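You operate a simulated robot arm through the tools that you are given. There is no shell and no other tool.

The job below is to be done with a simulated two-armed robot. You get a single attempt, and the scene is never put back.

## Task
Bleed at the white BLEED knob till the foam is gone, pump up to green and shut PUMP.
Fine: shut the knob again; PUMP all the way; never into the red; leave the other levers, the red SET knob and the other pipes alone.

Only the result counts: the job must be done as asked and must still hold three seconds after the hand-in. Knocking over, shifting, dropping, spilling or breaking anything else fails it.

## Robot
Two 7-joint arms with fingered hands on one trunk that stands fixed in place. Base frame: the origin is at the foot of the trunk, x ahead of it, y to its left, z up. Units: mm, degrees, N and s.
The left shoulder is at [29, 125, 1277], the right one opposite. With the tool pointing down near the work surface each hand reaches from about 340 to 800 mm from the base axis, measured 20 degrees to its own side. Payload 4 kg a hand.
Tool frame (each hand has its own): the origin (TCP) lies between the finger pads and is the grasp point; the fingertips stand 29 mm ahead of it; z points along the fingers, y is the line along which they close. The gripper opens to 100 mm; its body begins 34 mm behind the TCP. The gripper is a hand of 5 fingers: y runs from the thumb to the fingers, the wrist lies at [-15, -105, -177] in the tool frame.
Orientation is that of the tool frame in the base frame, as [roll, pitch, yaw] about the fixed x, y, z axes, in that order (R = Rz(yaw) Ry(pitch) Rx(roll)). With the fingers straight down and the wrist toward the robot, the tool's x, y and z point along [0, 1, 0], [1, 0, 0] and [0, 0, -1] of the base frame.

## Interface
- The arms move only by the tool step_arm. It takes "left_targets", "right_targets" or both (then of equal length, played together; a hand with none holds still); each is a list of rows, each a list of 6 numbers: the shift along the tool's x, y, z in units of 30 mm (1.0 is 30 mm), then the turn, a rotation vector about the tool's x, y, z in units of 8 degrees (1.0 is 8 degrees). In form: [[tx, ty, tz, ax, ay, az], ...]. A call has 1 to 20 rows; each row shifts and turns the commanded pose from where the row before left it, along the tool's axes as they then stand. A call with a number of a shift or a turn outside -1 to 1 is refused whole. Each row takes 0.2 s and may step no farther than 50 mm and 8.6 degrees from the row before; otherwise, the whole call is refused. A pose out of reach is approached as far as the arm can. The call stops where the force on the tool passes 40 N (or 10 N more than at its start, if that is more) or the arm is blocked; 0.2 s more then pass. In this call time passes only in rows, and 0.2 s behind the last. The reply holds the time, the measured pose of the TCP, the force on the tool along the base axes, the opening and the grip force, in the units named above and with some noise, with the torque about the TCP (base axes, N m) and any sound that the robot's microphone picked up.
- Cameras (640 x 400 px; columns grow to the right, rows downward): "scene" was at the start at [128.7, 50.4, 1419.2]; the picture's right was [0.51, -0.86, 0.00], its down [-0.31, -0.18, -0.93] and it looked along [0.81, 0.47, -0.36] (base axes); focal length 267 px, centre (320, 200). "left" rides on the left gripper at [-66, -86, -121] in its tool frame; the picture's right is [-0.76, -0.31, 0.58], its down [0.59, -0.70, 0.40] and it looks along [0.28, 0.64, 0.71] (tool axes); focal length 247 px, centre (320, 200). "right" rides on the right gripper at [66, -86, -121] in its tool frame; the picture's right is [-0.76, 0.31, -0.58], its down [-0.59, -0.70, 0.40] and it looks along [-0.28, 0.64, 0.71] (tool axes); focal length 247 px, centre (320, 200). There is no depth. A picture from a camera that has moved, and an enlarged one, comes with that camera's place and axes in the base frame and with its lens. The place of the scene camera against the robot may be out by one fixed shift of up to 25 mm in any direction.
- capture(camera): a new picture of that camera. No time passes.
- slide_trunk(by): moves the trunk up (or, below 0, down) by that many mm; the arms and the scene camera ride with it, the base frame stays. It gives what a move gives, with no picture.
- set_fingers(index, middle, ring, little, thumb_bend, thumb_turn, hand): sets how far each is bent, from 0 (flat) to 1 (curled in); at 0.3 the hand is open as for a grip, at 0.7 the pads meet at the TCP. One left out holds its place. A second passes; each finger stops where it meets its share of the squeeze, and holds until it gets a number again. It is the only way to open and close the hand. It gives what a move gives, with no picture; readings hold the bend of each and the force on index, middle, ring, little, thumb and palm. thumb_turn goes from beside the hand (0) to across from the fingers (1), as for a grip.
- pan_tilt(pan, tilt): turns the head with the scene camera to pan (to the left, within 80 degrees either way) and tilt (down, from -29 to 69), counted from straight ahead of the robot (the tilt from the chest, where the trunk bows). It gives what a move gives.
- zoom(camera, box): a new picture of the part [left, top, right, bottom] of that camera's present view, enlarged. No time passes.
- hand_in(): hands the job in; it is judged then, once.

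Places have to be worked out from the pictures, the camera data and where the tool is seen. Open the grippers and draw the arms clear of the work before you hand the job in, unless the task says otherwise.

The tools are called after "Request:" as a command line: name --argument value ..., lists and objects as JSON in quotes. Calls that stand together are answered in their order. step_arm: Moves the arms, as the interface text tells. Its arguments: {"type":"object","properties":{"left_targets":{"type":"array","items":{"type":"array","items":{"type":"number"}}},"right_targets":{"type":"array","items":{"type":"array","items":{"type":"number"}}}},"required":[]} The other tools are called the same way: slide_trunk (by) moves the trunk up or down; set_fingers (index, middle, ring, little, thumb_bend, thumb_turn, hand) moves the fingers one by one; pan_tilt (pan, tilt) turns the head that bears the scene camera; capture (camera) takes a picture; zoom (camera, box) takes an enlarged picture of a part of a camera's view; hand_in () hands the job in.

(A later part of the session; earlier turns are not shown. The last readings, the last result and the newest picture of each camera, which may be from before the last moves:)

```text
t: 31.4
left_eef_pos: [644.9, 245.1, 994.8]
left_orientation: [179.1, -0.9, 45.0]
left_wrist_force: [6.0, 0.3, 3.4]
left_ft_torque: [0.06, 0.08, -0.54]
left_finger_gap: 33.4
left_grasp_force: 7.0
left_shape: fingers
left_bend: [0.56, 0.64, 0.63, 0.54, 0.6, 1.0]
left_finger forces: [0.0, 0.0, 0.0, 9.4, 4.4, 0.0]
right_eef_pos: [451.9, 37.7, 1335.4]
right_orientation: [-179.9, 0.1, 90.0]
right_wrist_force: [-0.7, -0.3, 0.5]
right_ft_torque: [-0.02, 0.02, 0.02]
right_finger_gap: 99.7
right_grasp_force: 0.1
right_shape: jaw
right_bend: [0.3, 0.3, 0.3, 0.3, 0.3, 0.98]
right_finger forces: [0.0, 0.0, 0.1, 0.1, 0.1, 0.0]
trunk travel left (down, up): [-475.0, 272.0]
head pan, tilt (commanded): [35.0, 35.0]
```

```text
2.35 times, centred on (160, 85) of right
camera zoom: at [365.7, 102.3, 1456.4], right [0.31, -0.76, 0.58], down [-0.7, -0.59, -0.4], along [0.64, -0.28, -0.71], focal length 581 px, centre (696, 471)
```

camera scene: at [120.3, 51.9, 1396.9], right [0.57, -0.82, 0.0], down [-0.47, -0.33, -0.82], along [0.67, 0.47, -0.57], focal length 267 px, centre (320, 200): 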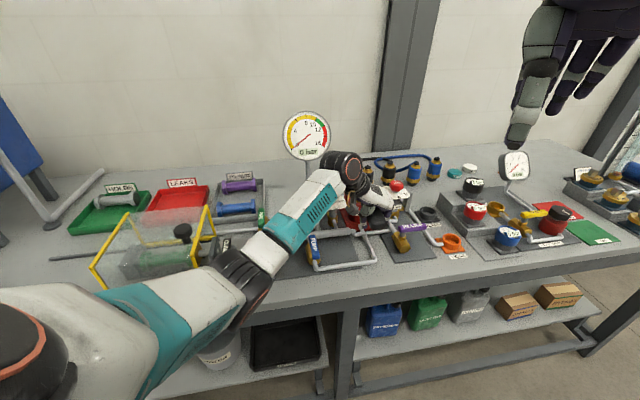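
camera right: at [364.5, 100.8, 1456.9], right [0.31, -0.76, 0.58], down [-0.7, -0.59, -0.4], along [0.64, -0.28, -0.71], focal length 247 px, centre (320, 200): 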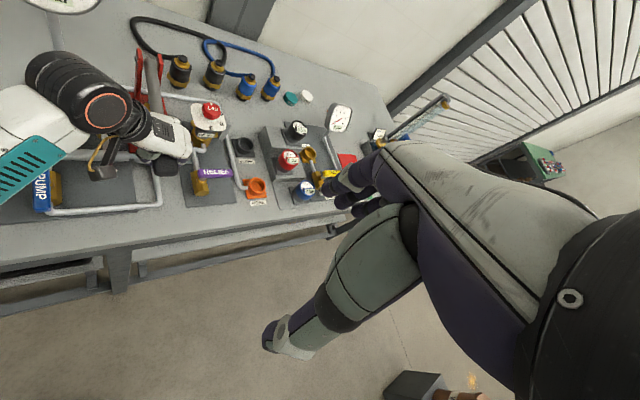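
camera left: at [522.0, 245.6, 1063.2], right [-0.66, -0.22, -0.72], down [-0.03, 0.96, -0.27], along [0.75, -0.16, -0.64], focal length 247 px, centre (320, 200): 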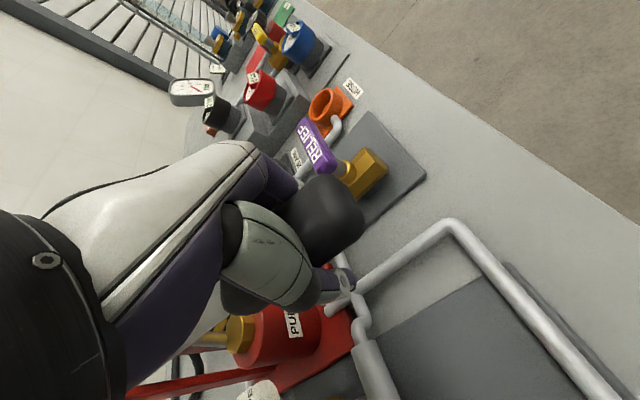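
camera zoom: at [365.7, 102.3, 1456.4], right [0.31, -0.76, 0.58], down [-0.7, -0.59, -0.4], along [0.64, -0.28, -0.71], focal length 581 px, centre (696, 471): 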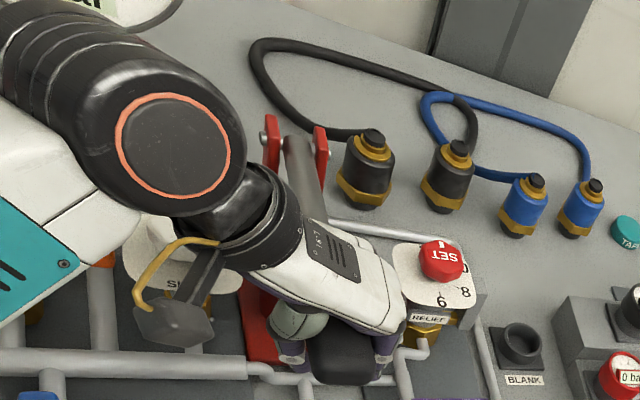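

The handle follows the hand up. I zoom hard on the bleed valve body to see whether foam or liquid shows there.

Request:
zoom --camera "scene" --box '[320, 185, 370, 235]'

Request:
step_arm --left_targets '[[-0.03, 0, -0.483, 0, -0.568, 0], [-0.03, 0, -0.483, 0, -0.568, 0], [-0.03, 0, -0.483, 0, -0.568, 0]]'

Request:
zoom --camera "scene" --box '[275, 105, 425, 245]'

Request:
zoom --camera "right" --box '[50, 0, 270, 170]'

```text
8.00 times, centred on (345, 210) of scene
camera zoom: at [121.5, 53.4, 1396.7], right [0.57, -0.82, 0.0], down [-0.47, -0.33, -0.82], along [0.67, 0.47, -0.57], focal length 2135 px, centre (120, 120)
```

zoom: 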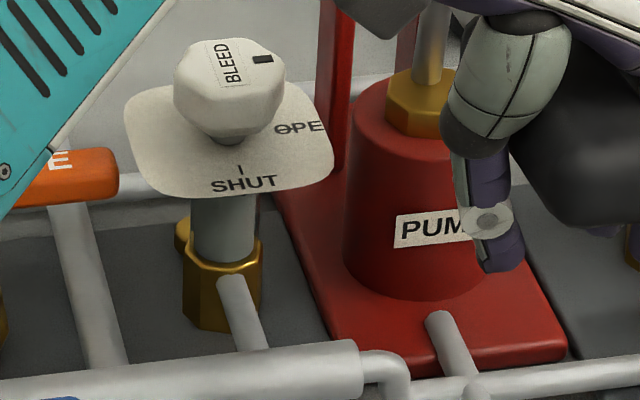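

```text
t: 32.2
left_eef_pos: [642.0, 244.8, 1036.0]
left_orientation: [179.4, 13.0, 44.8]
left_wrist_force: [3.4, -0.2, -7.3]
left_ft_torque: [-0.1, 0.21, -0.3]
left_finger_gap: 34.4
left_grasp_force: 4.5
left_shape: fingers
left_bend: [0.56, 0.64, 0.63, 0.54, 0.58, 1.0]
left_finger forces: [0.0, 0.0, 0.6, 5.2, 3.6, 0.0]
right_eef_pos: [450.8, 37.4, 1335.2]
right_orientation: [-179.9, 0.0, 90.0]
right_wrist_force: [-0.4, -0.8, -1.0]
right_ft_torque: [0.01, -0.02, -0.01]
right_finger_gap: 100.0
right_grasp_force: 0.1
right_shape: jaw
right_bend: [0.3, 0.3, 0.3, 0.3, 0.3, 0.98]
right_finger forces: [0.1, 0.0, 0.0, 0.0, 0.1, 0.0]
trunk travel left (down, up): [-475.0, 272.0]
head pan, tilt (commanded): [35.0, 35.0]
```

```text
2.86 times, centred on (350, 175) of scene
camera zoom: at [121.8, 53.5, 1396.5], right [0.57, -0.82, 0.0], down [-0.47, -0.33, -0.82], along [0.67, 0.47, -0.57], focal length 762 px, centre (234, 271)
```

zoom: 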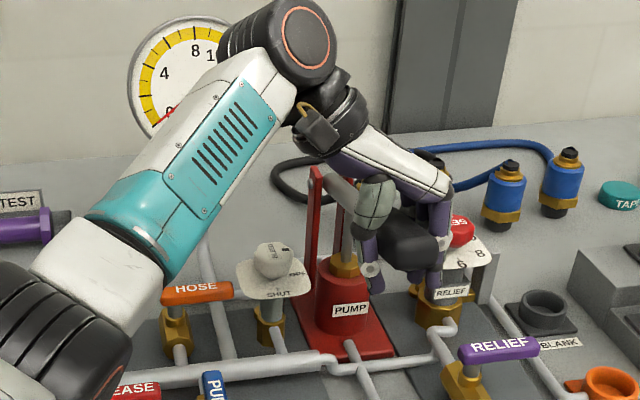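

```text
2.35 times, centred on (160, 85) of right
camera zoom: at [366.0, 102.4, 1456.2], right [0.31, -0.76, 0.58], down [-0.7, -0.59, -0.4], along [0.64, -0.28, -0.71], focal length 581 px, centre (696, 471)
```

zoom: 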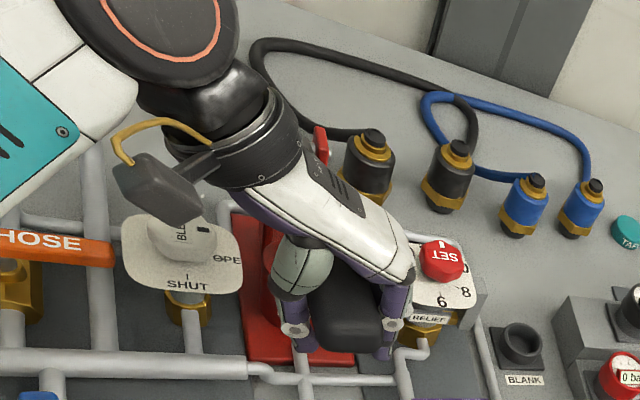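

The handle is back near the top. The bleed valve has a small brass outlet at its back-left; I zoom on it now and again right after the next partial down-stroke, when fluid should flow.

Request:
zoom --camera "scene" --box '[310, 180, 370, 240]'

Request:
step_arm --left_targets '[[0.064, 0, 0.48, 0, 0.5, 0], [0.064, 0, 0.48, 0, 0.5, 0]]'

Request:
zoom --camera "scene" --box '[310, 180, 370, 240]'

Request:
zoom --camera "right" --box '[50, 0, 270, 170]'

```text
6.67 times, centred on (340, 210) of scene
camera zoom: at [121.8, 53.5, 1396.5], right [0.57, -0.82, 0.0], down [-0.47, -0.33, -0.82], along [0.67, 0.47, -0.57], focal length 1779 px, centre (187, 133)
```

zoom: 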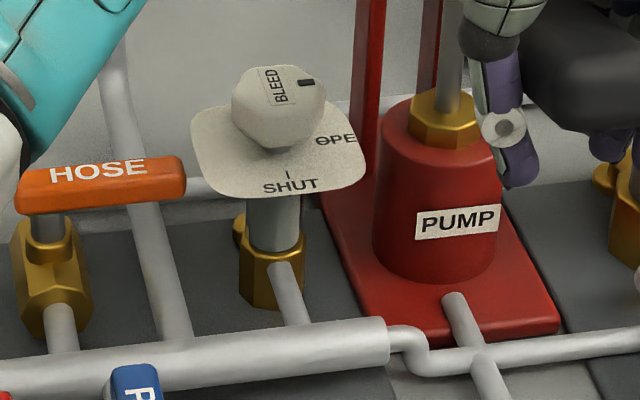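

```text
t: 32.8
left_eef_pos: [641.9, 241.4, 1009.7]
left_orientation: [179.2, 4.6, 44.9]
left_wrist_force: [0.4, -0.9, 2.4]
left_ft_torque: [0.09, 0.08, -0.22]
left_finger_gap: 34.2
left_grasp_force: 4.3
left_shape: fingers
left_bend: [0.56, 0.64, 0.63, 0.54, 0.59, 1.0]
left_finger forces: [0.0, 0.0, 0.0, 4.9, 3.6, 0.0]
right_eef_pos: [450.1, 38.6, 1334.6]
right_orientation: [-180.0, 0.0, 90.0]
right_wrist_force: [0.9, 1.0, 0.0]
right_ft_torque: [-0.02, -0.02, -0.03]
right_finger_gap: 100.0
right_grasp_force: 0.0
right_shape: jaw
right_bend: [0.3, 0.3, 0.3, 0.3, 0.3, 0.98]
right_finger forces: [0.1, 0.1, 0.0, 0.0, 0.0, 0.0]
trunk travel left (down, up): [-475.0, 272.0]
head pan, tilt (commanded): [35.0, 35.0]
```

```text
6.67 times, centred on (340, 210) of scene
camera zoom: at [120.6, 53.2, 1396.8], right [0.57, -0.82, 0.0], down [-0.47, -0.33, -0.82], along [0.67, 0.47, -0.57], focal length 1779 px, centre (187, 133)
```

zoom: 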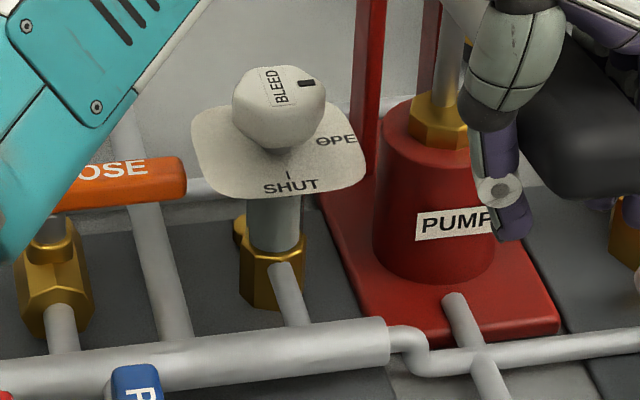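

```text
2.35 times, centred on (160, 85) of right
camera zoom: at [364.8, 102.1, 1456.7], right [0.31, -0.76, 0.58], down [-0.7, -0.59, -0.4], along [0.64, -0.28, -0.71], focal length 581 px, centre (696, 471)
```

zoom: 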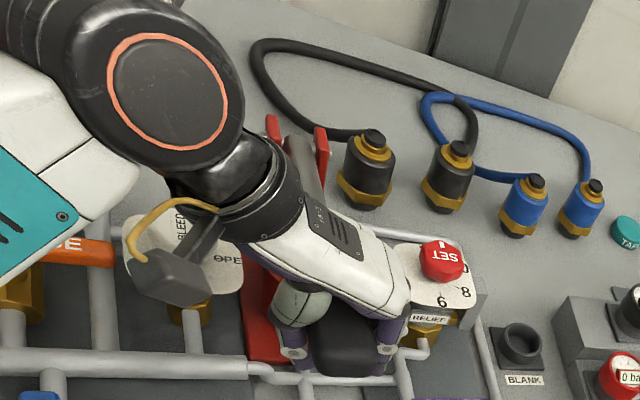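

No foam visible at the outlet yet. I continue the second down-stroke to near the bottom and look again.

Request:
step_arm --left_targets '[[0.064, 0, 0.48, 0, 0.5, 0], [0.064, 0, 0.48, 0, 0.5, 0], [0.064, 0, 0.48, 0, 0.5, 0], [0.064, 0, 0.48, 0, 0.5, 0]]'

Request:
zoom --camera "scene" --box '[280, 170, 380, 250]'

Request:
zoom --camera "left" --box '[160, 220, 420, 400]'

Request:
zoom --camera "right" --box '[0, 0, 220, 170]'

```text
t: 33.8
left_eef_pos: [649.2, 247.7, 954.1]
left_orientation: [179.1, -11.4, 45.1]
left_wrist_force: [-4.5, -4.6, 3.4]
left_ft_torque: [0.28, -0.11, -0.16]
left_finger_gap: 34.4
left_grasp_force: 4.1
left_shape: fingers
left_bend: [0.56, 0.64, 0.63, 0.55, 0.59, 1.0]
left_finger forces: [0.1, 0.0, 0.0, 4.6, 4.2, 0.0]
right_eef_pos: [448.9, 37.1, 1335.3]
right_orientation: [-180.0, 0.0, 90.0]
right_wrist_force: [0.5, 0.0, 0.3]
right_ft_torque: [-0.04, 0.01, 0.0]
right_finger_gap: 100.1
right_grasp_force: 0.0
right_shape: jaw
right_bend: [0.3, 0.3, 0.3, 0.3, 0.3, 0.98]
right_finger forces: [0.0, 0.0, 0.0, 0.1, 0.2, 0.0]
trunk travel left (down, up): [-475.0, 272.0]
head pan, tilt (commanded): [35.0, 35.0]
```

```text
5.00 times, centred on (330, 210) of scene
camera zoom: at [119.9, 52.7, 1396.9], right [0.57, -0.82, 0.0], down [-0.47, -0.33, -0.82], along [0.67, 0.47, -0.57], focal length 1334 px, centre (270, 150)
```

zoom: 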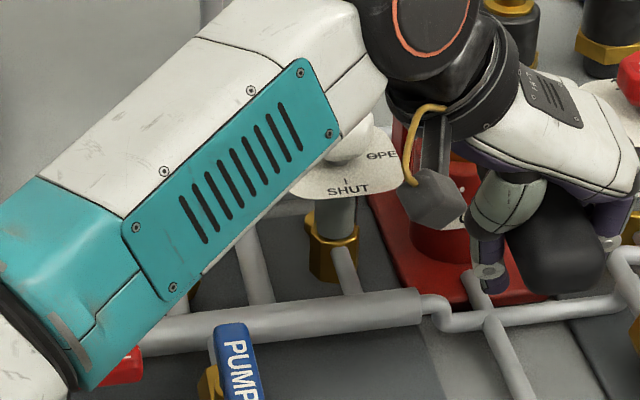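

```text
2.22 times, centred on (290, 310) of left
camera zoom: at [525.2, 248.0, 1060.0], right [-0.65, -0.23, -0.72], down [-0.03, 0.96, -0.28], along [0.76, -0.17, -0.63], focal length 549 px, centre (387, -44)
```

zoom: 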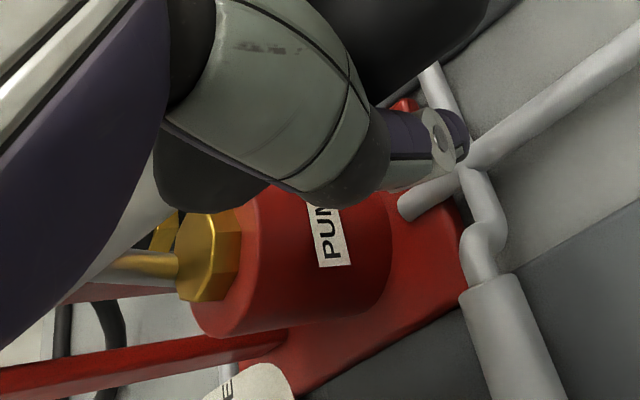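

```text
2.35 times, centred on (110, 85) of right
camera zoom: at [364.1, 101.5, 1456.9], right [0.31, -0.76, 0.58], down [-0.7, -0.59, -0.4], along [0.64, -0.28, -0.71], focal length 581 px, centre (814, 471)
```

zoom: 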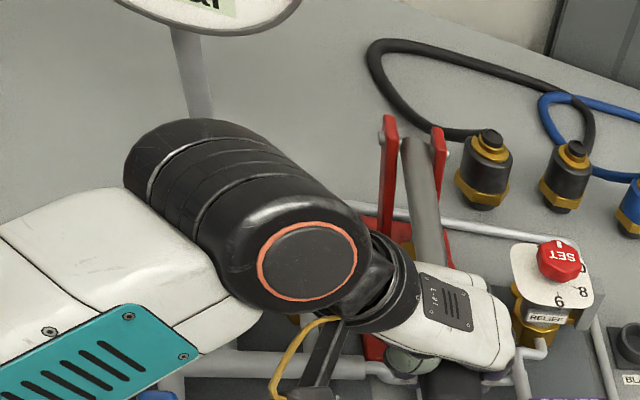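

The thumb's tip and knuckle come close to the pump cylinder and its pipe near the bottom, so the earlier stop may have been the thumb rather than the pump's own end. I raise the handle back to the top first.

Request:
step_arm --left_targets '[[-0.03, 0, -0.483, 0, -0.5, 0], [-0.03, 0, -0.483, 0, -0.5, 0], [-0.03, 0, -0.483, 0, -0.5, 0], [-0.03, 0, -0.483, 0, -0.5, 0], [-0.03, 0, -0.483, 0, -0.5, 0], [-0.03, 0, -0.483, 0, -0.5, 0]]'

Request:
zoom --camera "scene" --box '[300, 170, 390, 240]'

```text
t: 35.2
left_eef_pos: [642.9, 244.9, 1036.4]
left_orientation: [179.4, 13.0, 44.7]
left_wrist_force: [2.0, -0.3, -6.3]
left_ft_torque: [-0.11, 0.12, -0.25]
left_finger_gap: 34.8
left_grasp_force: 4.2
left_shape: fingers
left_bend: [0.56, 0.64, 0.63, 0.54, 0.58, 1.0]
left_finger forces: [0.0, 0.0, 0.5, 3.9, 4.4, 0.0]
right_eef_pos: [450.6, 37.4, 1334.4]
right_orientation: [-179.8, 0.0, 90.0]
right_wrist_force: [0.6, 0.4, -0.3]
right_ft_torque: [0.02, 0.02, -0.02]
right_finger_gap: 99.9
right_grasp_force: 0.0
right_shape: jaw
right_bend: [0.3, 0.3, 0.3, 0.3, 0.3, 0.98]
right_finger forces: [0.0, 0.0, 0.0, 0.0, 0.0, 0.1]
trunk travel left (down, up): [-475.0, 272.0]
head pan, tilt (commanded): [35.0, 35.0]
```

```text
5.71 times, centred on (345, 205) of scene
camera zoom: at [121.8, 53.6, 1396.5], right [0.57, -0.82, 0.0], down [-0.47, -0.33, -0.82], along [0.67, 0.47, -0.57], focal length 1525 px, centre (177, 171)
```

zoom: 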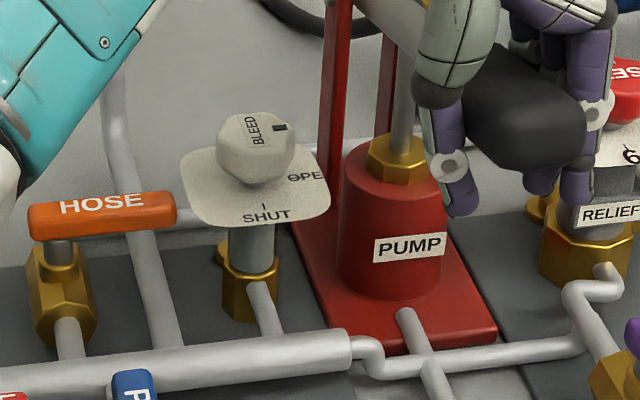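

I open the hand to let go of the handle at the top and will then inspect the bleed outlet from above and the left.

Request:
set_fingers --hand "left" --index 0.4 --middle 0.4 --ring 0.4 --little 0.4 --thumb_bend 0.4

Request:
zoom --camera "scene" --box '[300, 120, 440, 240]'

```text
t: 36.2
left_eef_pos: [643.7, 243.5, 1039.1]
left_orientation: [179.1, 12.7, 44.8]
left_wrist_force: [0.1, 0.8, 0.2]
left_ft_torque: [-0.01, 0.01, 0.02]
left_finger_gap: 74.5
left_grasp_force: 0.0
left_shape: fingers
left_bend: [0.4, 0.4, 0.4, 0.4, 0.4, 0.99]
left_finger forces: [0.1, 0.0, 0.1, 0.0, 0.0, 0.0]
right_eef_pos: [449.4, 38.0, 1336.5]
right_orientation: [-180.0, 0.0, 89.9]
right_wrist_force: [-0.4, 0.1, 0.8]
right_ft_torque: [0.01, 0.02, 0.01]
right_finger_gap: 99.8
right_grasp_force: 0.1
right_shape: jaw
right_bend: [0.3, 0.3, 0.3, 0.3, 0.3, 0.98]
right_finger forces: [0.1, 0.0, 0.0, 0.0, 0.1, 0.1]
trunk travel left (down, up): [-475.0, 272.0]
head pan, tilt (commanded): [35.0, 35.0]
```

```text
3.33 times, centred on (370, 180) of scene
camera zoom: at [120.8, 53.4, 1396.7], right [0.57, -0.82, 0.0], down [-0.47, -0.33, -0.82], along [0.67, 0.47, -0.57], focal length 889 px, centre (153, 267)
```

zoom: 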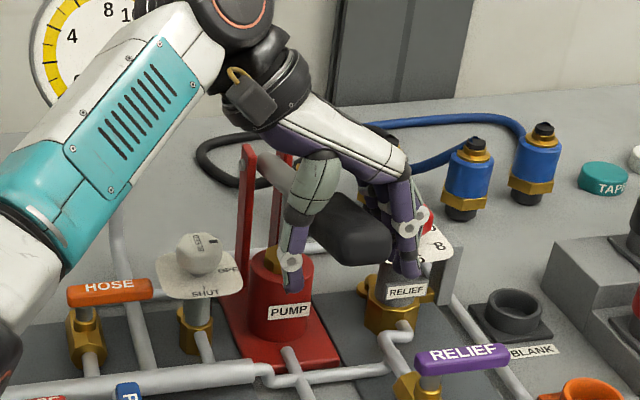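

The handle stays up by itself. I lift the hand off and carry it to the left of the bleed valve, staying high, to view the outlet side.

Request:
step_arm --left_targets '[[0, 0, -1, 0, 0, 0], [0, 0, -1, 0, 0, 0], [0, 0, -1, 0, 0, 0], [0, 0, -1, 0, 0, 0], [0, 0, -1, 0, 0, 0], [0, 0, 0, 0, 0.78, 0], [0, 0, 0, 0, 0.78, 0], [0.24, -0.96, 0, 0, 0, 0], [0.24, -0.96, 0, 0, 0, 0], [0.24, -0.96, 0, 0, 0, 0], [0.24, -0.96, 0, 0, 0, 0], [0.24, -0.96, 0, 0, 0, 0], [0.24, -0.96, 0, 0, 0, 0], [0.24, -0.96, 0, 0, 0, 0], [0.24, -0.96, 0, 0, 0, 0]]'

Request:
capture --camera "left"

Request:
capture --camera "scene"

Request:
zoom --camera "right" --box '[50, 0, 270, 170]'

```text
t: 39.4
left_eef_pos: [543.2, 475.1, 1181.0]
left_orientation: [179.2, 0.3, 45.0]
left_wrist_force: [-0.5, 0.3, 0.5]
left_ft_torque: [-0.03, 0.01, 0.01]
left_finger_gap: 74.3
left_grasp_force: 0.1
left_shape: fingers
left_bend: [0.4, 0.4, 0.4, 0.4, 0.4, 0.99]
left_finger forces: [0.1, 0.1, 0.0, 0.1, 0.1, 0.1]
right_eef_pos: [451.0, 38.9, 1335.1]
right_orientation: [-179.9, 0.0, 90.1]
right_wrist_force: [0.1, 0.6, 0.8]
right_ft_torque: [0.01, 0.01, -0.04]
right_finger_gap: 99.6
right_grasp_force: 0.1
right_shape: jaw
right_bend: [0.3, 0.3, 0.3, 0.3, 0.3, 0.98]
right_finger forces: [0.0, 0.1, 0.0, 0.0, 0.0, 0.0]
trunk travel left (down, up): [-475.0, 272.0]
head pan, tilt (commanded): [35.0, 35.0]
```

```text
taken
camera left: at [435.5, 490.8, 1302.8], right [-0.75, -0.33, -0.58], down [-0.08, 0.91, -0.41], along [0.66, -0.26, -0.7], focal length 247 px, centre (320, 200)
```

left: 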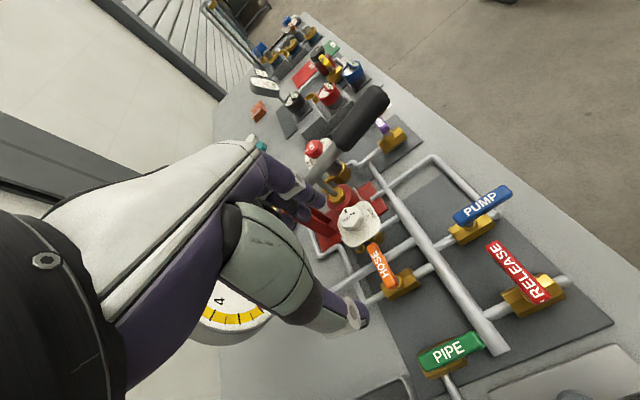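

```text
taken
camera scene: at [121.7, 54.5, 1396.7], right [0.57, -0.82, 0.0], down [-0.47, -0.33, -0.82], along [0.67, 0.47, -0.57], focal length 267 px, centre (320, 200)
```

scene: 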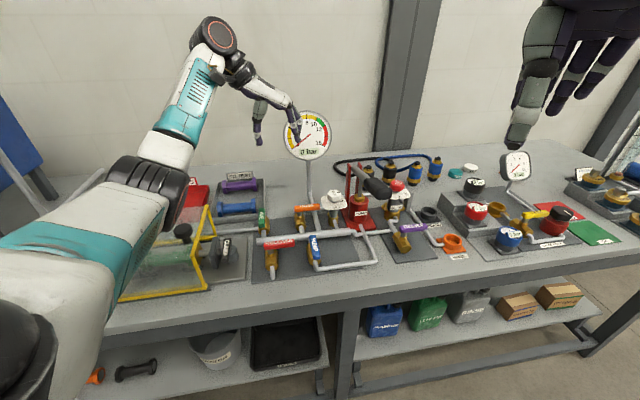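

```text
2.35 times, centred on (160, 85) of right
camera zoom: at [365.7, 103.8, 1456.3], right [0.31, -0.76, 0.58], down [-0.7, -0.59, -0.4], along [0.64, -0.28, -0.71], focal length 581 px, centre (696, 471)
```

zoom: 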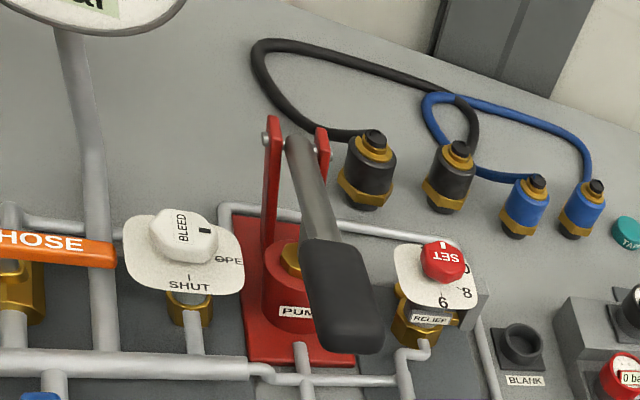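

I zoom the left view onto the bleed valve from this side, and the scene view as well.

Request:
zoom --camera "left" --box '[310, 180, 430, 290]'

Request:
zoom --camera "scene" --box '[300, 170, 380, 240]'

```text
3.64 times, centred on (370, 235) of left
camera zoom: at [435.5, 490.8, 1302.8], right [-0.75, -0.33, -0.58], down [-0.08, 0.91, -0.41], along [0.66, -0.26, -0.7], focal length 898 px, centre (138, 73)
```

zoom: 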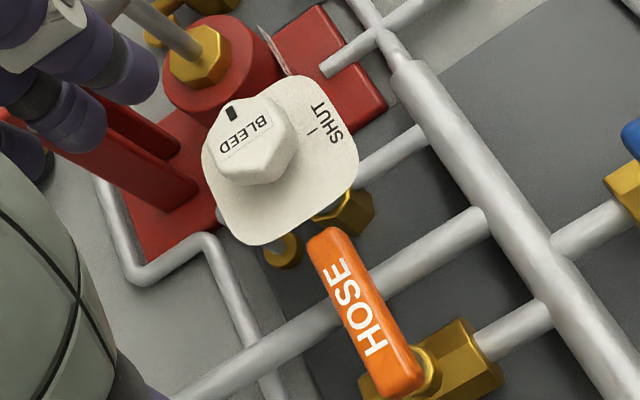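

```text
5.71 times, centred on (340, 205) of scene
camera zoom: at [121.7, 54.5, 1396.7], right [0.57, -0.82, 0.0], down [-0.47, -0.33, -0.82], along [0.67, 0.47, -0.57], focal length 1525 px, centre (206, 171)
```

zoom: 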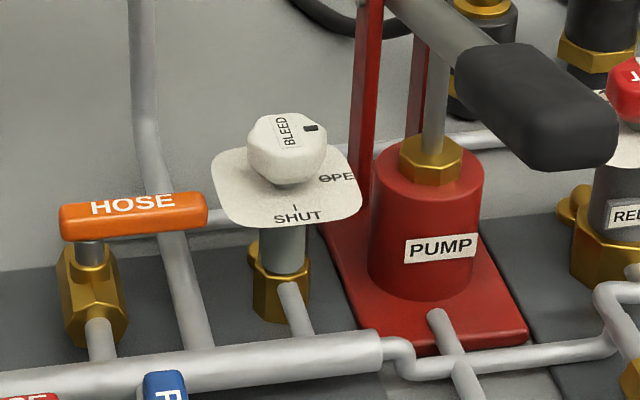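

There is a brass spout on the left under the plate and something pale at the plate's rear-left edge. I zoom in further on both.

Request:
zoom --camera "left" --box '[325, 222, 375, 257]'

Request:
zoom --camera "scene" --box '[322, 198, 352, 222]'

```text
11.43 times, centred on (350, 240) of left
camera zoom: at [435.5, 490.8, 1302.8], right [-0.75, -0.33, -0.58], down [-0.08, 0.91, -0.41], along [0.66, -0.26, -0.7], focal length 2823 px, centre (-23, -251)
```

zoom: 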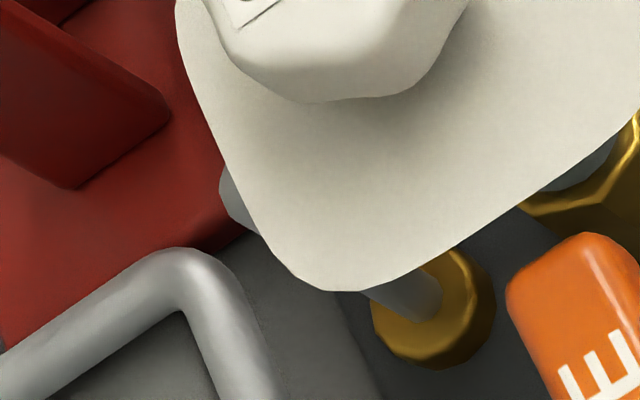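

```text
16.00 times, centred on (337, 210) of scene
camera zoom: at [121.7, 54.5, 1396.7], right [0.57, -0.82, 0.0], down [-0.47, -0.33, -0.82], along [0.67, 0.47, -0.57], focal length 4269 px, centre (48, 40)
```

zoom: 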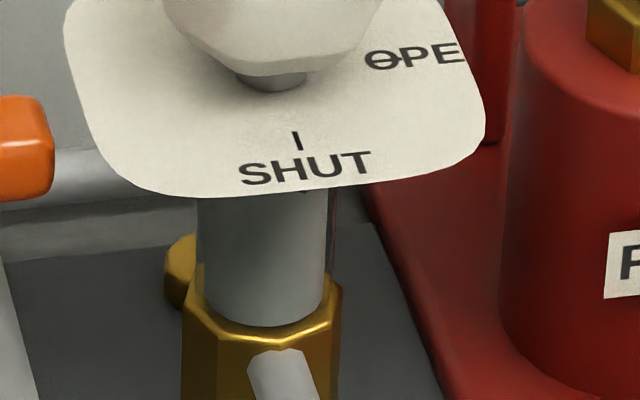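

The bleed outlet lies on the rear-left under the plate, hard to see while the left forearm is over it. The handle felt lightly sprung upward (+3.4 N both ways), so I may be able to pump with the right fist from above and keep the view of the bleed free; I make a right fist first.

Request:
set_fingers --hand "right" --index 1 --middle 1 --ring 1 --little 1 --thumb_bend 0.3 --thumb_turn 0

Request:
capture --camera "right"

Request:
capture --camera "scene"

```text
t: 40.4
left_eef_pos: [543.1, 471.8, 1181.4]
left_orientation: [179.1, 0.2, 44.9]
left_wrist_force: [-0.5, 0.3, 0.4]
left_ft_torque: [-0.01, 0.0, 0.03]
left_finger_gap: 74.6
left_grasp_force: 0.1
left_shape: fingers
left_bend: [0.4, 0.4, 0.4, 0.4, 0.4, 0.99]
left_finger forces: [0.0, 0.1, 0.0, 0.0, 0.0, 0.1]
right_eef_pos: [449.7, 37.5, 1335.9]
right_orientation: [-179.9, -0.1, 89.9]
right_wrist_force: [0.0, -0.9, -0.1]
right_ft_torque: [0.02, 0.01, 0.0]
right_finger_gap: 93.0
right_grasp_force: 0.2
right_shape: fingers
right_bend: [1.0, 1.0, 1.0, 1.0, 0.3, 0.0]
right_finger forces: [0.0, 0.1, 0.0, 0.1, 0.1, 0.1]
trunk travel left (down, up): [-475.0, 272.0]
head pan, tilt (commanded): [35.0, 35.0]
```

```text
taken
camera right: at [365.2, 102.5, 1456.5], right [0.31, -0.76, 0.58], down [-0.7, -0.59, -0.4], along [0.64, -0.28, -0.71], focal length 247 px, centre (320, 200)
```

right: 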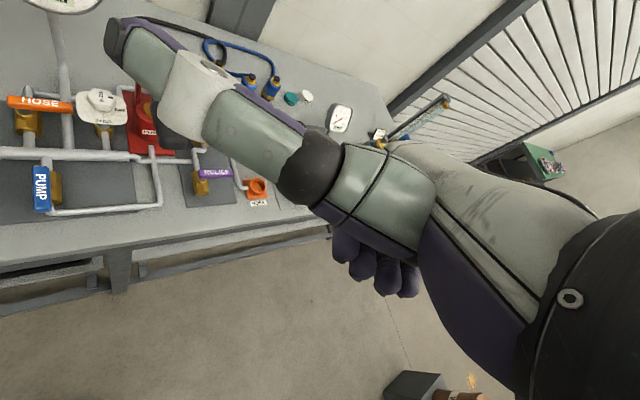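

```text
taken
camera scene: at [121.0, 53.6, 1396.7], right [0.57, -0.82, 0.0], down [-0.47, -0.33, -0.82], along [0.67, 0.47, -0.57], focal length 267 px, centre (320, 200)
```

scene: 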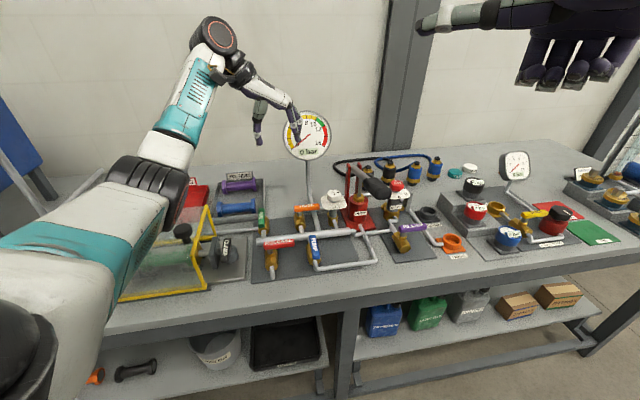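

The thumb sticks out sideways with turn 0, so I tuck it across the fist instead. Then I bring the right fist over the grip at yaw 135, still well above it.

Request:
set_fingers --hand "right" --thumb_turn 1 --thumb_bend 0.9

Request:
step_arm --right_targets '[[0.896, 0.817, 0.2, 0, 0, 0], [0.896, 0.817, 0.2, 0, 0, 0], [0.896, 0.817, 0.2, 0, 0, 0], [0.896, 0.817, 0.2, 0, 0, 0], [0.896, 0.817, 0.2, 0, 0, 0], [0.896, 0.817, 0.2, 0, 0, 0], [0.896, 0.817, 0.2, 0, 0, 0], [0.896, 0.817, 0.2, 0, 0, 0], [0, 0, 0, 0, 0, -0.94], [0, 0, 0, 0, 0, -0.94], [0, 0, 0, 0, 0, -0.94], [0, 0, 0, 0, 0, -0.94], [0, 0, 0, 0, 0, -0.94], [0, 0, 0, 0, 0, -0.94]]'

Request:
capture --camera "right"

Request:
capture --camera "scene"

Request:
capture --camera "left"

```text
t: 41.4
left_eef_pos: [543.2, 473.1, 1182.8]
left_orientation: [179.1, 0.3, 44.9]
left_wrist_force: [0.1, 0.2, -0.4]
left_ft_torque: [0.01, -0.02, -0.03]
left_finger_gap: 74.3
left_grasp_force: 0.1
left_shape: fingers
left_bend: [0.4, 0.4, 0.4, 0.4, 0.4, 0.99]
left_finger forces: [0.0, 0.0, 0.1, 0.1, 0.0, 0.0]
right_eef_pos: [450.0, 38.4, 1335.6]
right_orientation: [-180.0, 0.0, 90.0]
right_wrist_force: [-0.3, 0.8, -1.0]
right_ft_torque: [-0.03, -0.03, -0.02]
right_finger_gap: 33.3
right_grasp_force: 0.1
right_shape: fingers
right_bend: [1.0, 1.0, 1.0, 1.0, 0.89, 0.9]
right_finger forces: [0.1, 0.0, 0.0, 0.0, 0.0, 0.0]
trunk travel left (down, up): [-475.0, 272.0]
head pan, tilt (commanded): [35.0, 35.0]
```

```text
t: 44.4
left_eef_pos: [543.3, 473.4, 1182.0]
left_orientation: [179.2, 0.2, 45.0]
left_wrist_force: [-0.1, -0.5, -1.2]
left_ft_torque: [-0.01, -0.01, 0.02]
left_finger_gap: 74.5
left_grasp_force: 0.1
left_shape: fingers
left_bend: [0.4, 0.4, 0.4, 0.4, 0.4, 0.99]
left_finger forces: [0.0, 0.0, 0.0, 0.1, 0.0, 0.0]
right_eef_pos: [613.2, 220.6, 1285.0]
right_orientation: [-179.9, 0.0, 135.1]
right_wrist_force: [-0.1, 0.0, -0.1]
right_ft_torque: [-0.03, 0.01, -0.01]
right_finger_gap: 33.3
right_grasp_force: 0.0
right_shape: fingers
right_bend: [1.0, 1.0, 1.0, 1.0, 0.89, 0.9]
right_finger forces: [0.0, 0.0, 0.0, 0.0, 0.0, 0.0]
right hand out of reach, approached as far as the arm can: row 7, 8
trunk travel left (down, up): [-475.0, 272.0]
head pan, tilt (commanded): [35.0, 35.0]
```

```text
taken
camera right: at [507.1, 205.5, 1406.6], right [0.75, -0.32, 0.58], down [-0.08, -0.91, -0.4], along [0.65, 0.26, -0.71], focal length 247 px, centre (320, 200)
```

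right: 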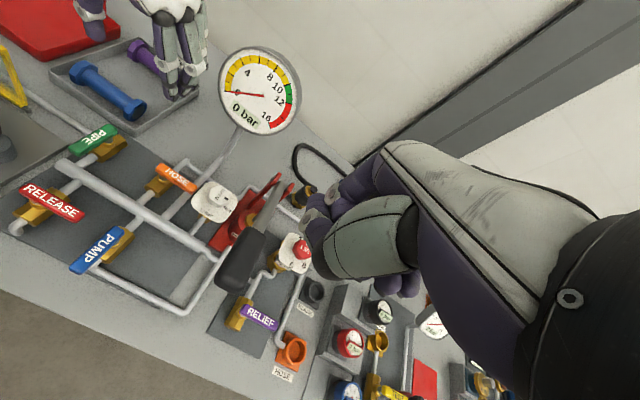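

```text
taken
camera scene: at [120.9, 53.5, 1396.7], right [0.57, -0.82, 0.0], down [-0.47, -0.33, -0.82], along [0.67, 0.47, -0.57], focal length 267 px, centre (320, 200)
```

scene: 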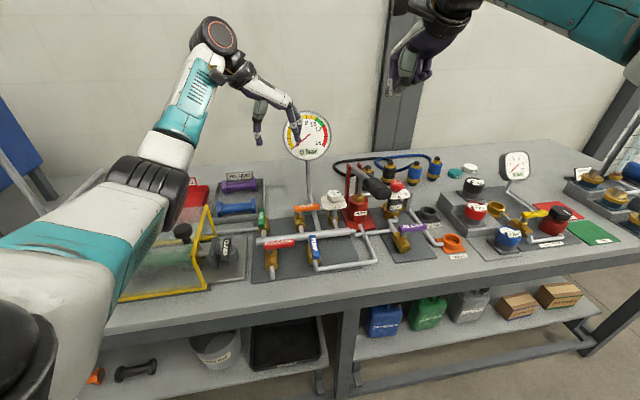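

```text
taken
camera left: at [435.5, 489.2, 1303.4], right [-0.75, -0.33, -0.58], down [-0.08, 0.91, -0.41], along [0.66, -0.26, -0.7], focal length 247 px, centre (320, 200)
```

left: 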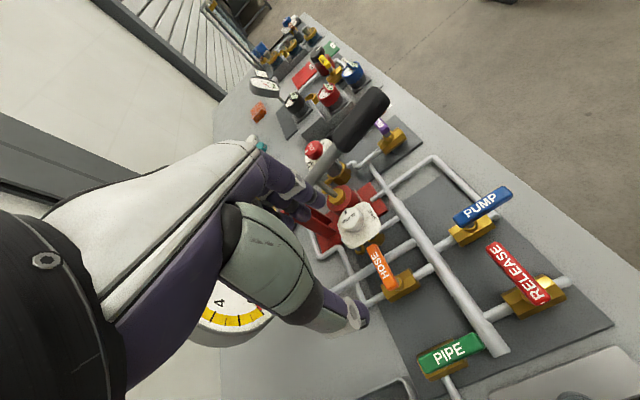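

This right-camera view shows the gauge, the bleed and all levers at once. I zoom in on the bleed valve and the gauge from here.

Request:
zoom --camera "right" --box '[150, 140, 310, 280]'

Request:
zoom --camera "right" --box '[185, 170, 245, 225]'

```text
2.86 times, centred on (230, 210) of right
camera zoom: at [507.1, 205.5, 1406.6], right [0.75, -0.32, 0.58], down [-0.08, -0.91, -0.4], along [0.65, 0.26, -0.71], focal length 706 px, centre (577, 171)
```

zoom: 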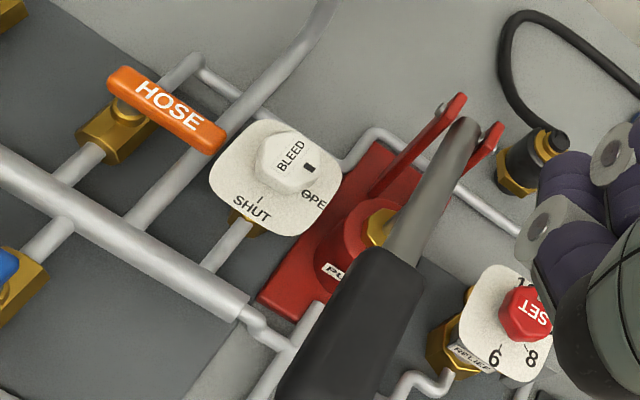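

```text
7.27 times, centred on (215, 198) of right
camera zoom: at [507.1, 205.5, 1406.6], right [0.75, -0.32, 0.58], down [-0.08, -0.91, -0.4], along [0.65, 0.26, -0.71], focal length 1796 px, centre (1084, 218)
```

zoom: 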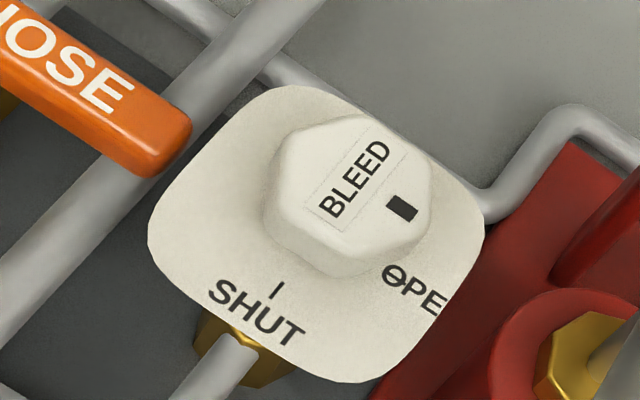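

I bring the right fist forward 45 mm and down to about z 1090, just above the expected contact.

Request:
step_arm --right_targets '[[0, 0.21, 0.93, 0, 0, 0], [0, 0.21, 0.93, 0, 0, 0], [0, 0.21, 0.93, 0, 0, 0], [0, 0.21, 0.93, 0, 0, 0], [0, 0.21, 0.93, 0, 0, 0], [0, 0.21, 0.93, 0, 0, 0], [0, 0.21, 0.93, 0, 0, 0]]'

Request:
capture --camera "right"

Request:
capture --camera "scene"

Request:
zoom --camera "left" --box '[260, 60, 440, 260]'

```text
t: 46.0
left_eef_pos: [542.1, 472.8, 1181.9]
left_orientation: [179.2, 0.2, 45.0]
left_wrist_force: [0.5, -0.5, 0.3]
left_ft_torque: [0.0, 0.02, 0.01]
left_finger_gap: 74.1
left_grasp_force: 0.1
left_shape: fingers
left_bend: [0.4, 0.4, 0.4, 0.4, 0.4, 0.99]
left_finger forces: [0.1, 0.0, 0.1, 0.0, 0.0, 0.0]
right_eef_pos: [635.4, 244.9, 1135.4]
right_orientation: [179.9, 0.0, 134.8]
right_wrist_force: [0.0, 0.0, -0.8]
right_ft_torque: [0.01, 0.02, -0.02]
right_finger_gap: 33.4
right_grasp_force: 0.0
right_shape: fingers
right_bend: [1.0, 1.0, 1.0, 1.0, 0.89, 0.9]
right_finger forces: [0.0, 0.0, 0.1, 0.0, 0.1, 0.0]
right hand out of reach, approached as far as the arm can: row 5, 6, 7
trunk travel left (down, up): [-475.0, 272.0]
head pan, tilt (commanded): [35.0, 35.0]
```

```text
taken
camera right: at [528.5, 228.8, 1257.3], right [0.75, -0.32, 0.58], down [-0.08, -0.91, -0.4], along [0.66, 0.25, -0.71], focal length 247 px, centre (320, 200)
```

right: 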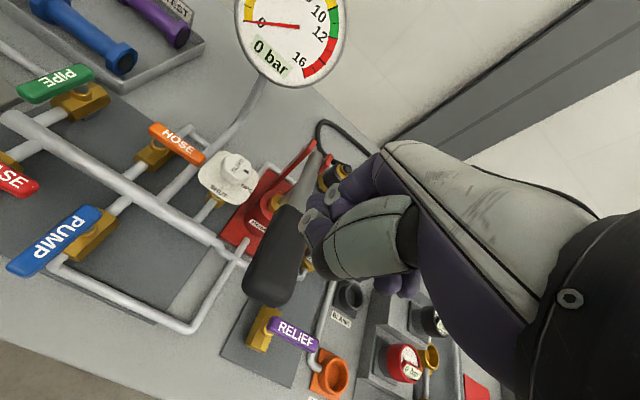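

```text
taken
camera scene: at [120.8, 53.6, 1396.7], right [0.57, -0.82, 0.0], down [-0.47, -0.33, -0.82], along [0.67, 0.47, -0.57], focal length 267 px, centre (320, 200)
```

scene: 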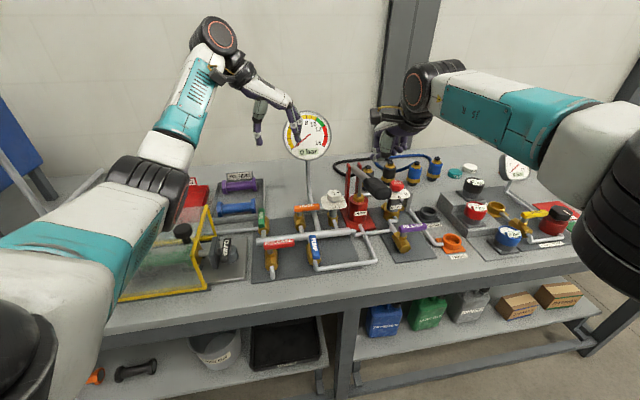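

```text
2.00 times, centred on (350, 160) of left
camera zoom: at [435.4, 489.2, 1303.5], right [-0.75, -0.33, -0.58], down [-0.08, 0.91, -0.41], along [0.66, -0.26, -0.7], focal length 494 px, centre (260, 280)
```

zoom: 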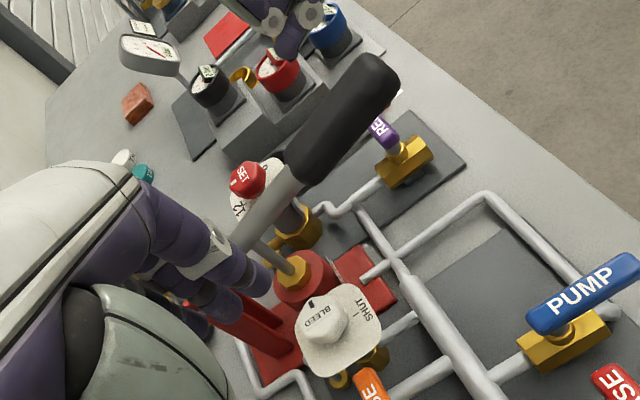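

The right arm is at the end of its reach here. I tilt the right hand forward by 25°, which brings the fist farther out with the wrist nearer, and check the view.

Request:
step_arm --right_targets '[[0, 0, 0, -0.78, 0, 0], [0, 0, 0, -0.78, 0, 0], [0, 0, 0, -0.78, 0, 0], [0, 0, 0, -0.78, 0, 0]]'

Request:
capture --camera "right"

Request:
zoom --camera "scene" --box '[320, 60, 500, 240]'

Request:
zoom --camera "left" --box '[260, 20, 440, 220]'

```text
t: 47.0
left_eef_pos: [542.3, 473.6, 1181.8]
left_orientation: [179.1, 0.2, 45.0]
left_wrist_force: [-1.1, 0.0, -1.1]
left_ft_torque: [0.02, 0.02, -0.04]
left_finger_gap: 74.6
left_grasp_force: 0.0
left_shape: fingers
left_bend: [0.4, 0.4, 0.4, 0.4, 0.4, 0.99]
left_finger forces: [0.0, 0.1, 0.0, 0.1, 0.0, 0.0]
right_eef_pos: [635.3, 244.2, 1135.3]
right_orientation: [155.0, -0.1, 135.2]
right_wrist_force: [-0.3, -0.2, 0.1]
right_ft_torque: [0.02, 0.01, -0.02]
right_finger_gap: 33.3
right_grasp_force: 0.1
right_shape: fingers
right_bend: [1.0, 1.0, 1.0, 1.0, 0.89, 0.9]
right_finger forces: [0.1, 0.0, 0.1, 0.0, 0.1, 0.1]
trunk travel left (down, up): [-475.0, 272.0]
head pan, tilt (commanded): [35.0, 35.0]
```

```text
taken
camera right: at [498.3, 197.0, 1210.5], right [0.56, -0.51, 0.65], down [0.09, -0.75, -0.66], along [0.82, 0.43, -0.38], focal length 247 px, centre (320, 200)
```

right: 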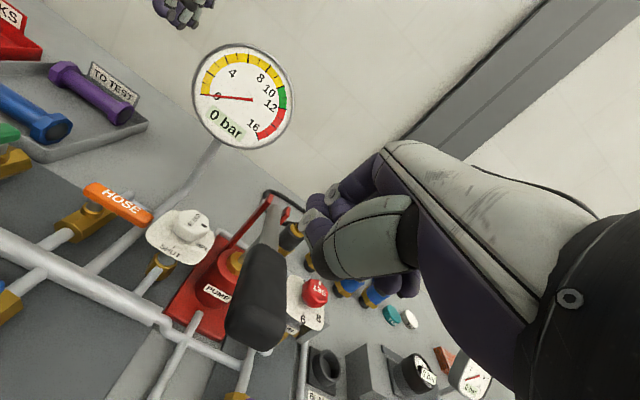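

```text
2.22 times, centred on (410, 150) of scene
camera zoom: at [120.9, 53.4, 1396.7], right [0.57, -0.82, 0.0], down [-0.47, -0.33, -0.82], along [0.67, 0.47, -0.57], focal length 593 px, centre (120, 311)
```

zoom: 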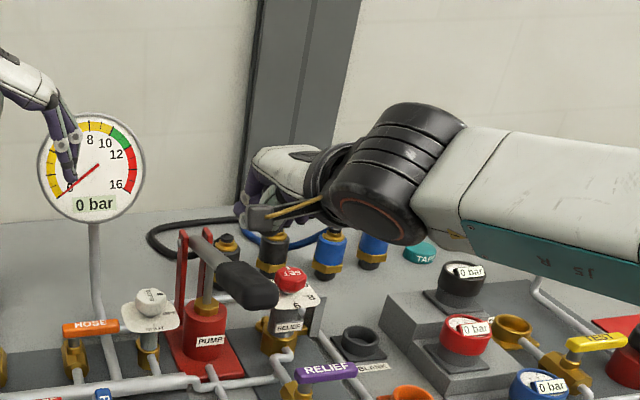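

```text
2.00 times, centred on (350, 120) of left
camera zoom: at [435.4, 489.0, 1303.5], right [-0.75, -0.33, -0.58], down [-0.08, 0.91, -0.41], along [0.66, -0.26, -0.7], focal length 494 px, centre (260, 360)
```

zoom: 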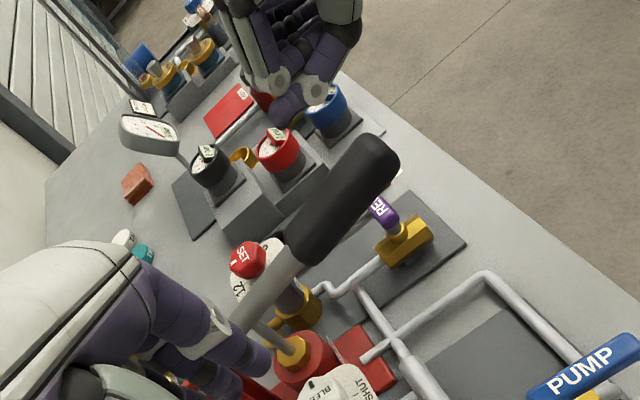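

The right camera keeps gauge and bleed in view with the fist tilted. I move the fist 36 mm forward and 50 mm down toward the grip.

Request:
step_arm --right_targets '[[0, 0.128, 0.672, 0, 0, 0], [0, 0.128, 0.672, 0, 0, 0], [0, 0.128, 0.672, 0, 0, 0]]'

Request:
zoom --camera "scene" --box '[320, 90, 480, 220]'

Request:
zoom --camera "left" --box '[260, 20, 440, 220]'

Request:
capture --camera "right"

```text
t: 47.8
left_eef_pos: [544.4, 474.0, 1180.7]
left_orientation: [179.1, 0.2, 45.1]
left_wrist_force: [0.3, -0.2, -0.5]
left_ft_torque: [0.03, 0.0, -0.01]
left_finger_gap: 74.5
left_grasp_force: 0.0
left_shape: fingers
left_bend: [0.4, 0.4, 0.4, 0.4, 0.4, 0.99]
left_finger forces: [0.1, 0.0, 0.0, 0.0, 0.0, 0.0]
right_eef_pos: [658.9, 268.2, 1086.5]
right_orientation: [155.1, 0.0, 135.1]
right_wrist_force: [-0.7, 0.0, 0.2]
right_ft_torque: [-0.01, -0.02, 0.0]
right_finger_gap: 33.4
right_grasp_force: 0.2
right_shape: fingers
right_bend: [1.0, 1.0, 1.0, 1.0, 0.89, 0.9]
right_finger forces: [0.0, 0.0, 0.0, 0.0, 0.0, 0.1]
trunk travel left (down, up): [-475.0, 272.0]
head pan, tilt (commanded): [35.0, 35.0]
```

```text
3.08 times, centred on (400, 155) of scene
camera zoom: at [121.1, 54.2, 1396.7], right [0.57, -0.82, 0.0], down [-0.47, -0.33, -0.82], along [0.67, 0.47, -0.57], focal length 821 px, centre (74, 338)
```

zoom: 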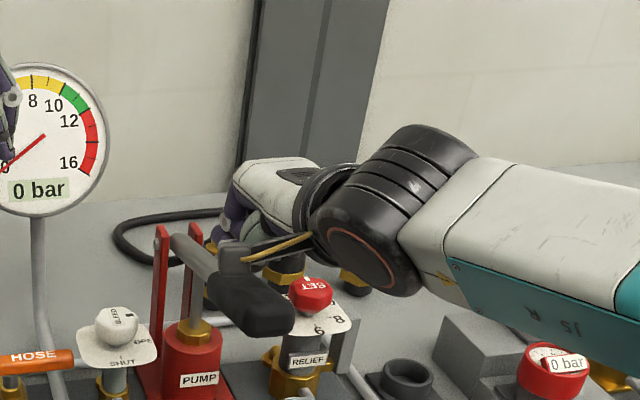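

```text
2.00 times, centred on (350, 120) of left
camera zoom: at [435.6, 489.8, 1303.0], right [-0.75, -0.33, -0.58], down [-0.08, 0.91, -0.41], along [0.66, -0.26, -0.7], focal length 494 px, centre (260, 360)
```

zoom: 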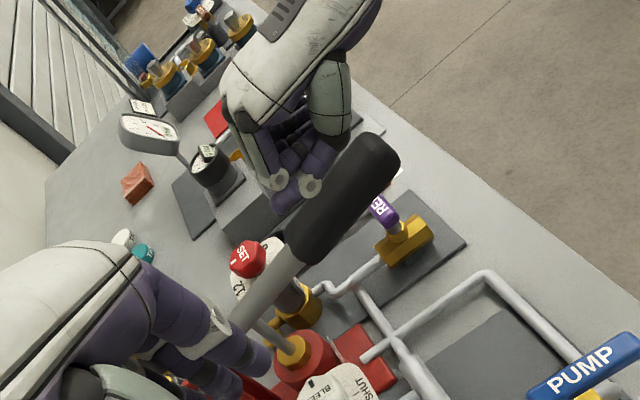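

```text
taken
camera right: at [524.0, 222.4, 1160.5], right [0.56, -0.51, 0.65], down [0.09, -0.75, -0.66], along [0.82, 0.42, -0.38], focal length 247 px, centre (320, 200)
```

right: 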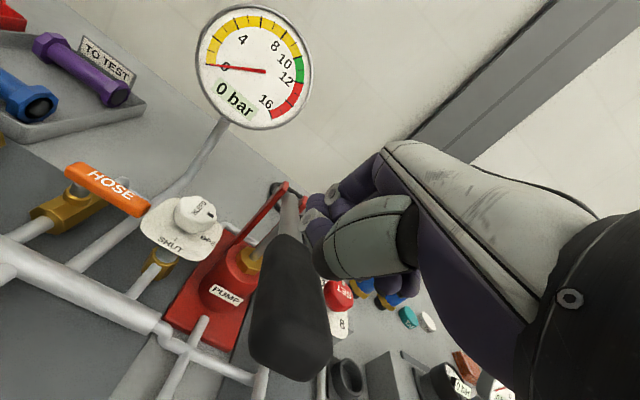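

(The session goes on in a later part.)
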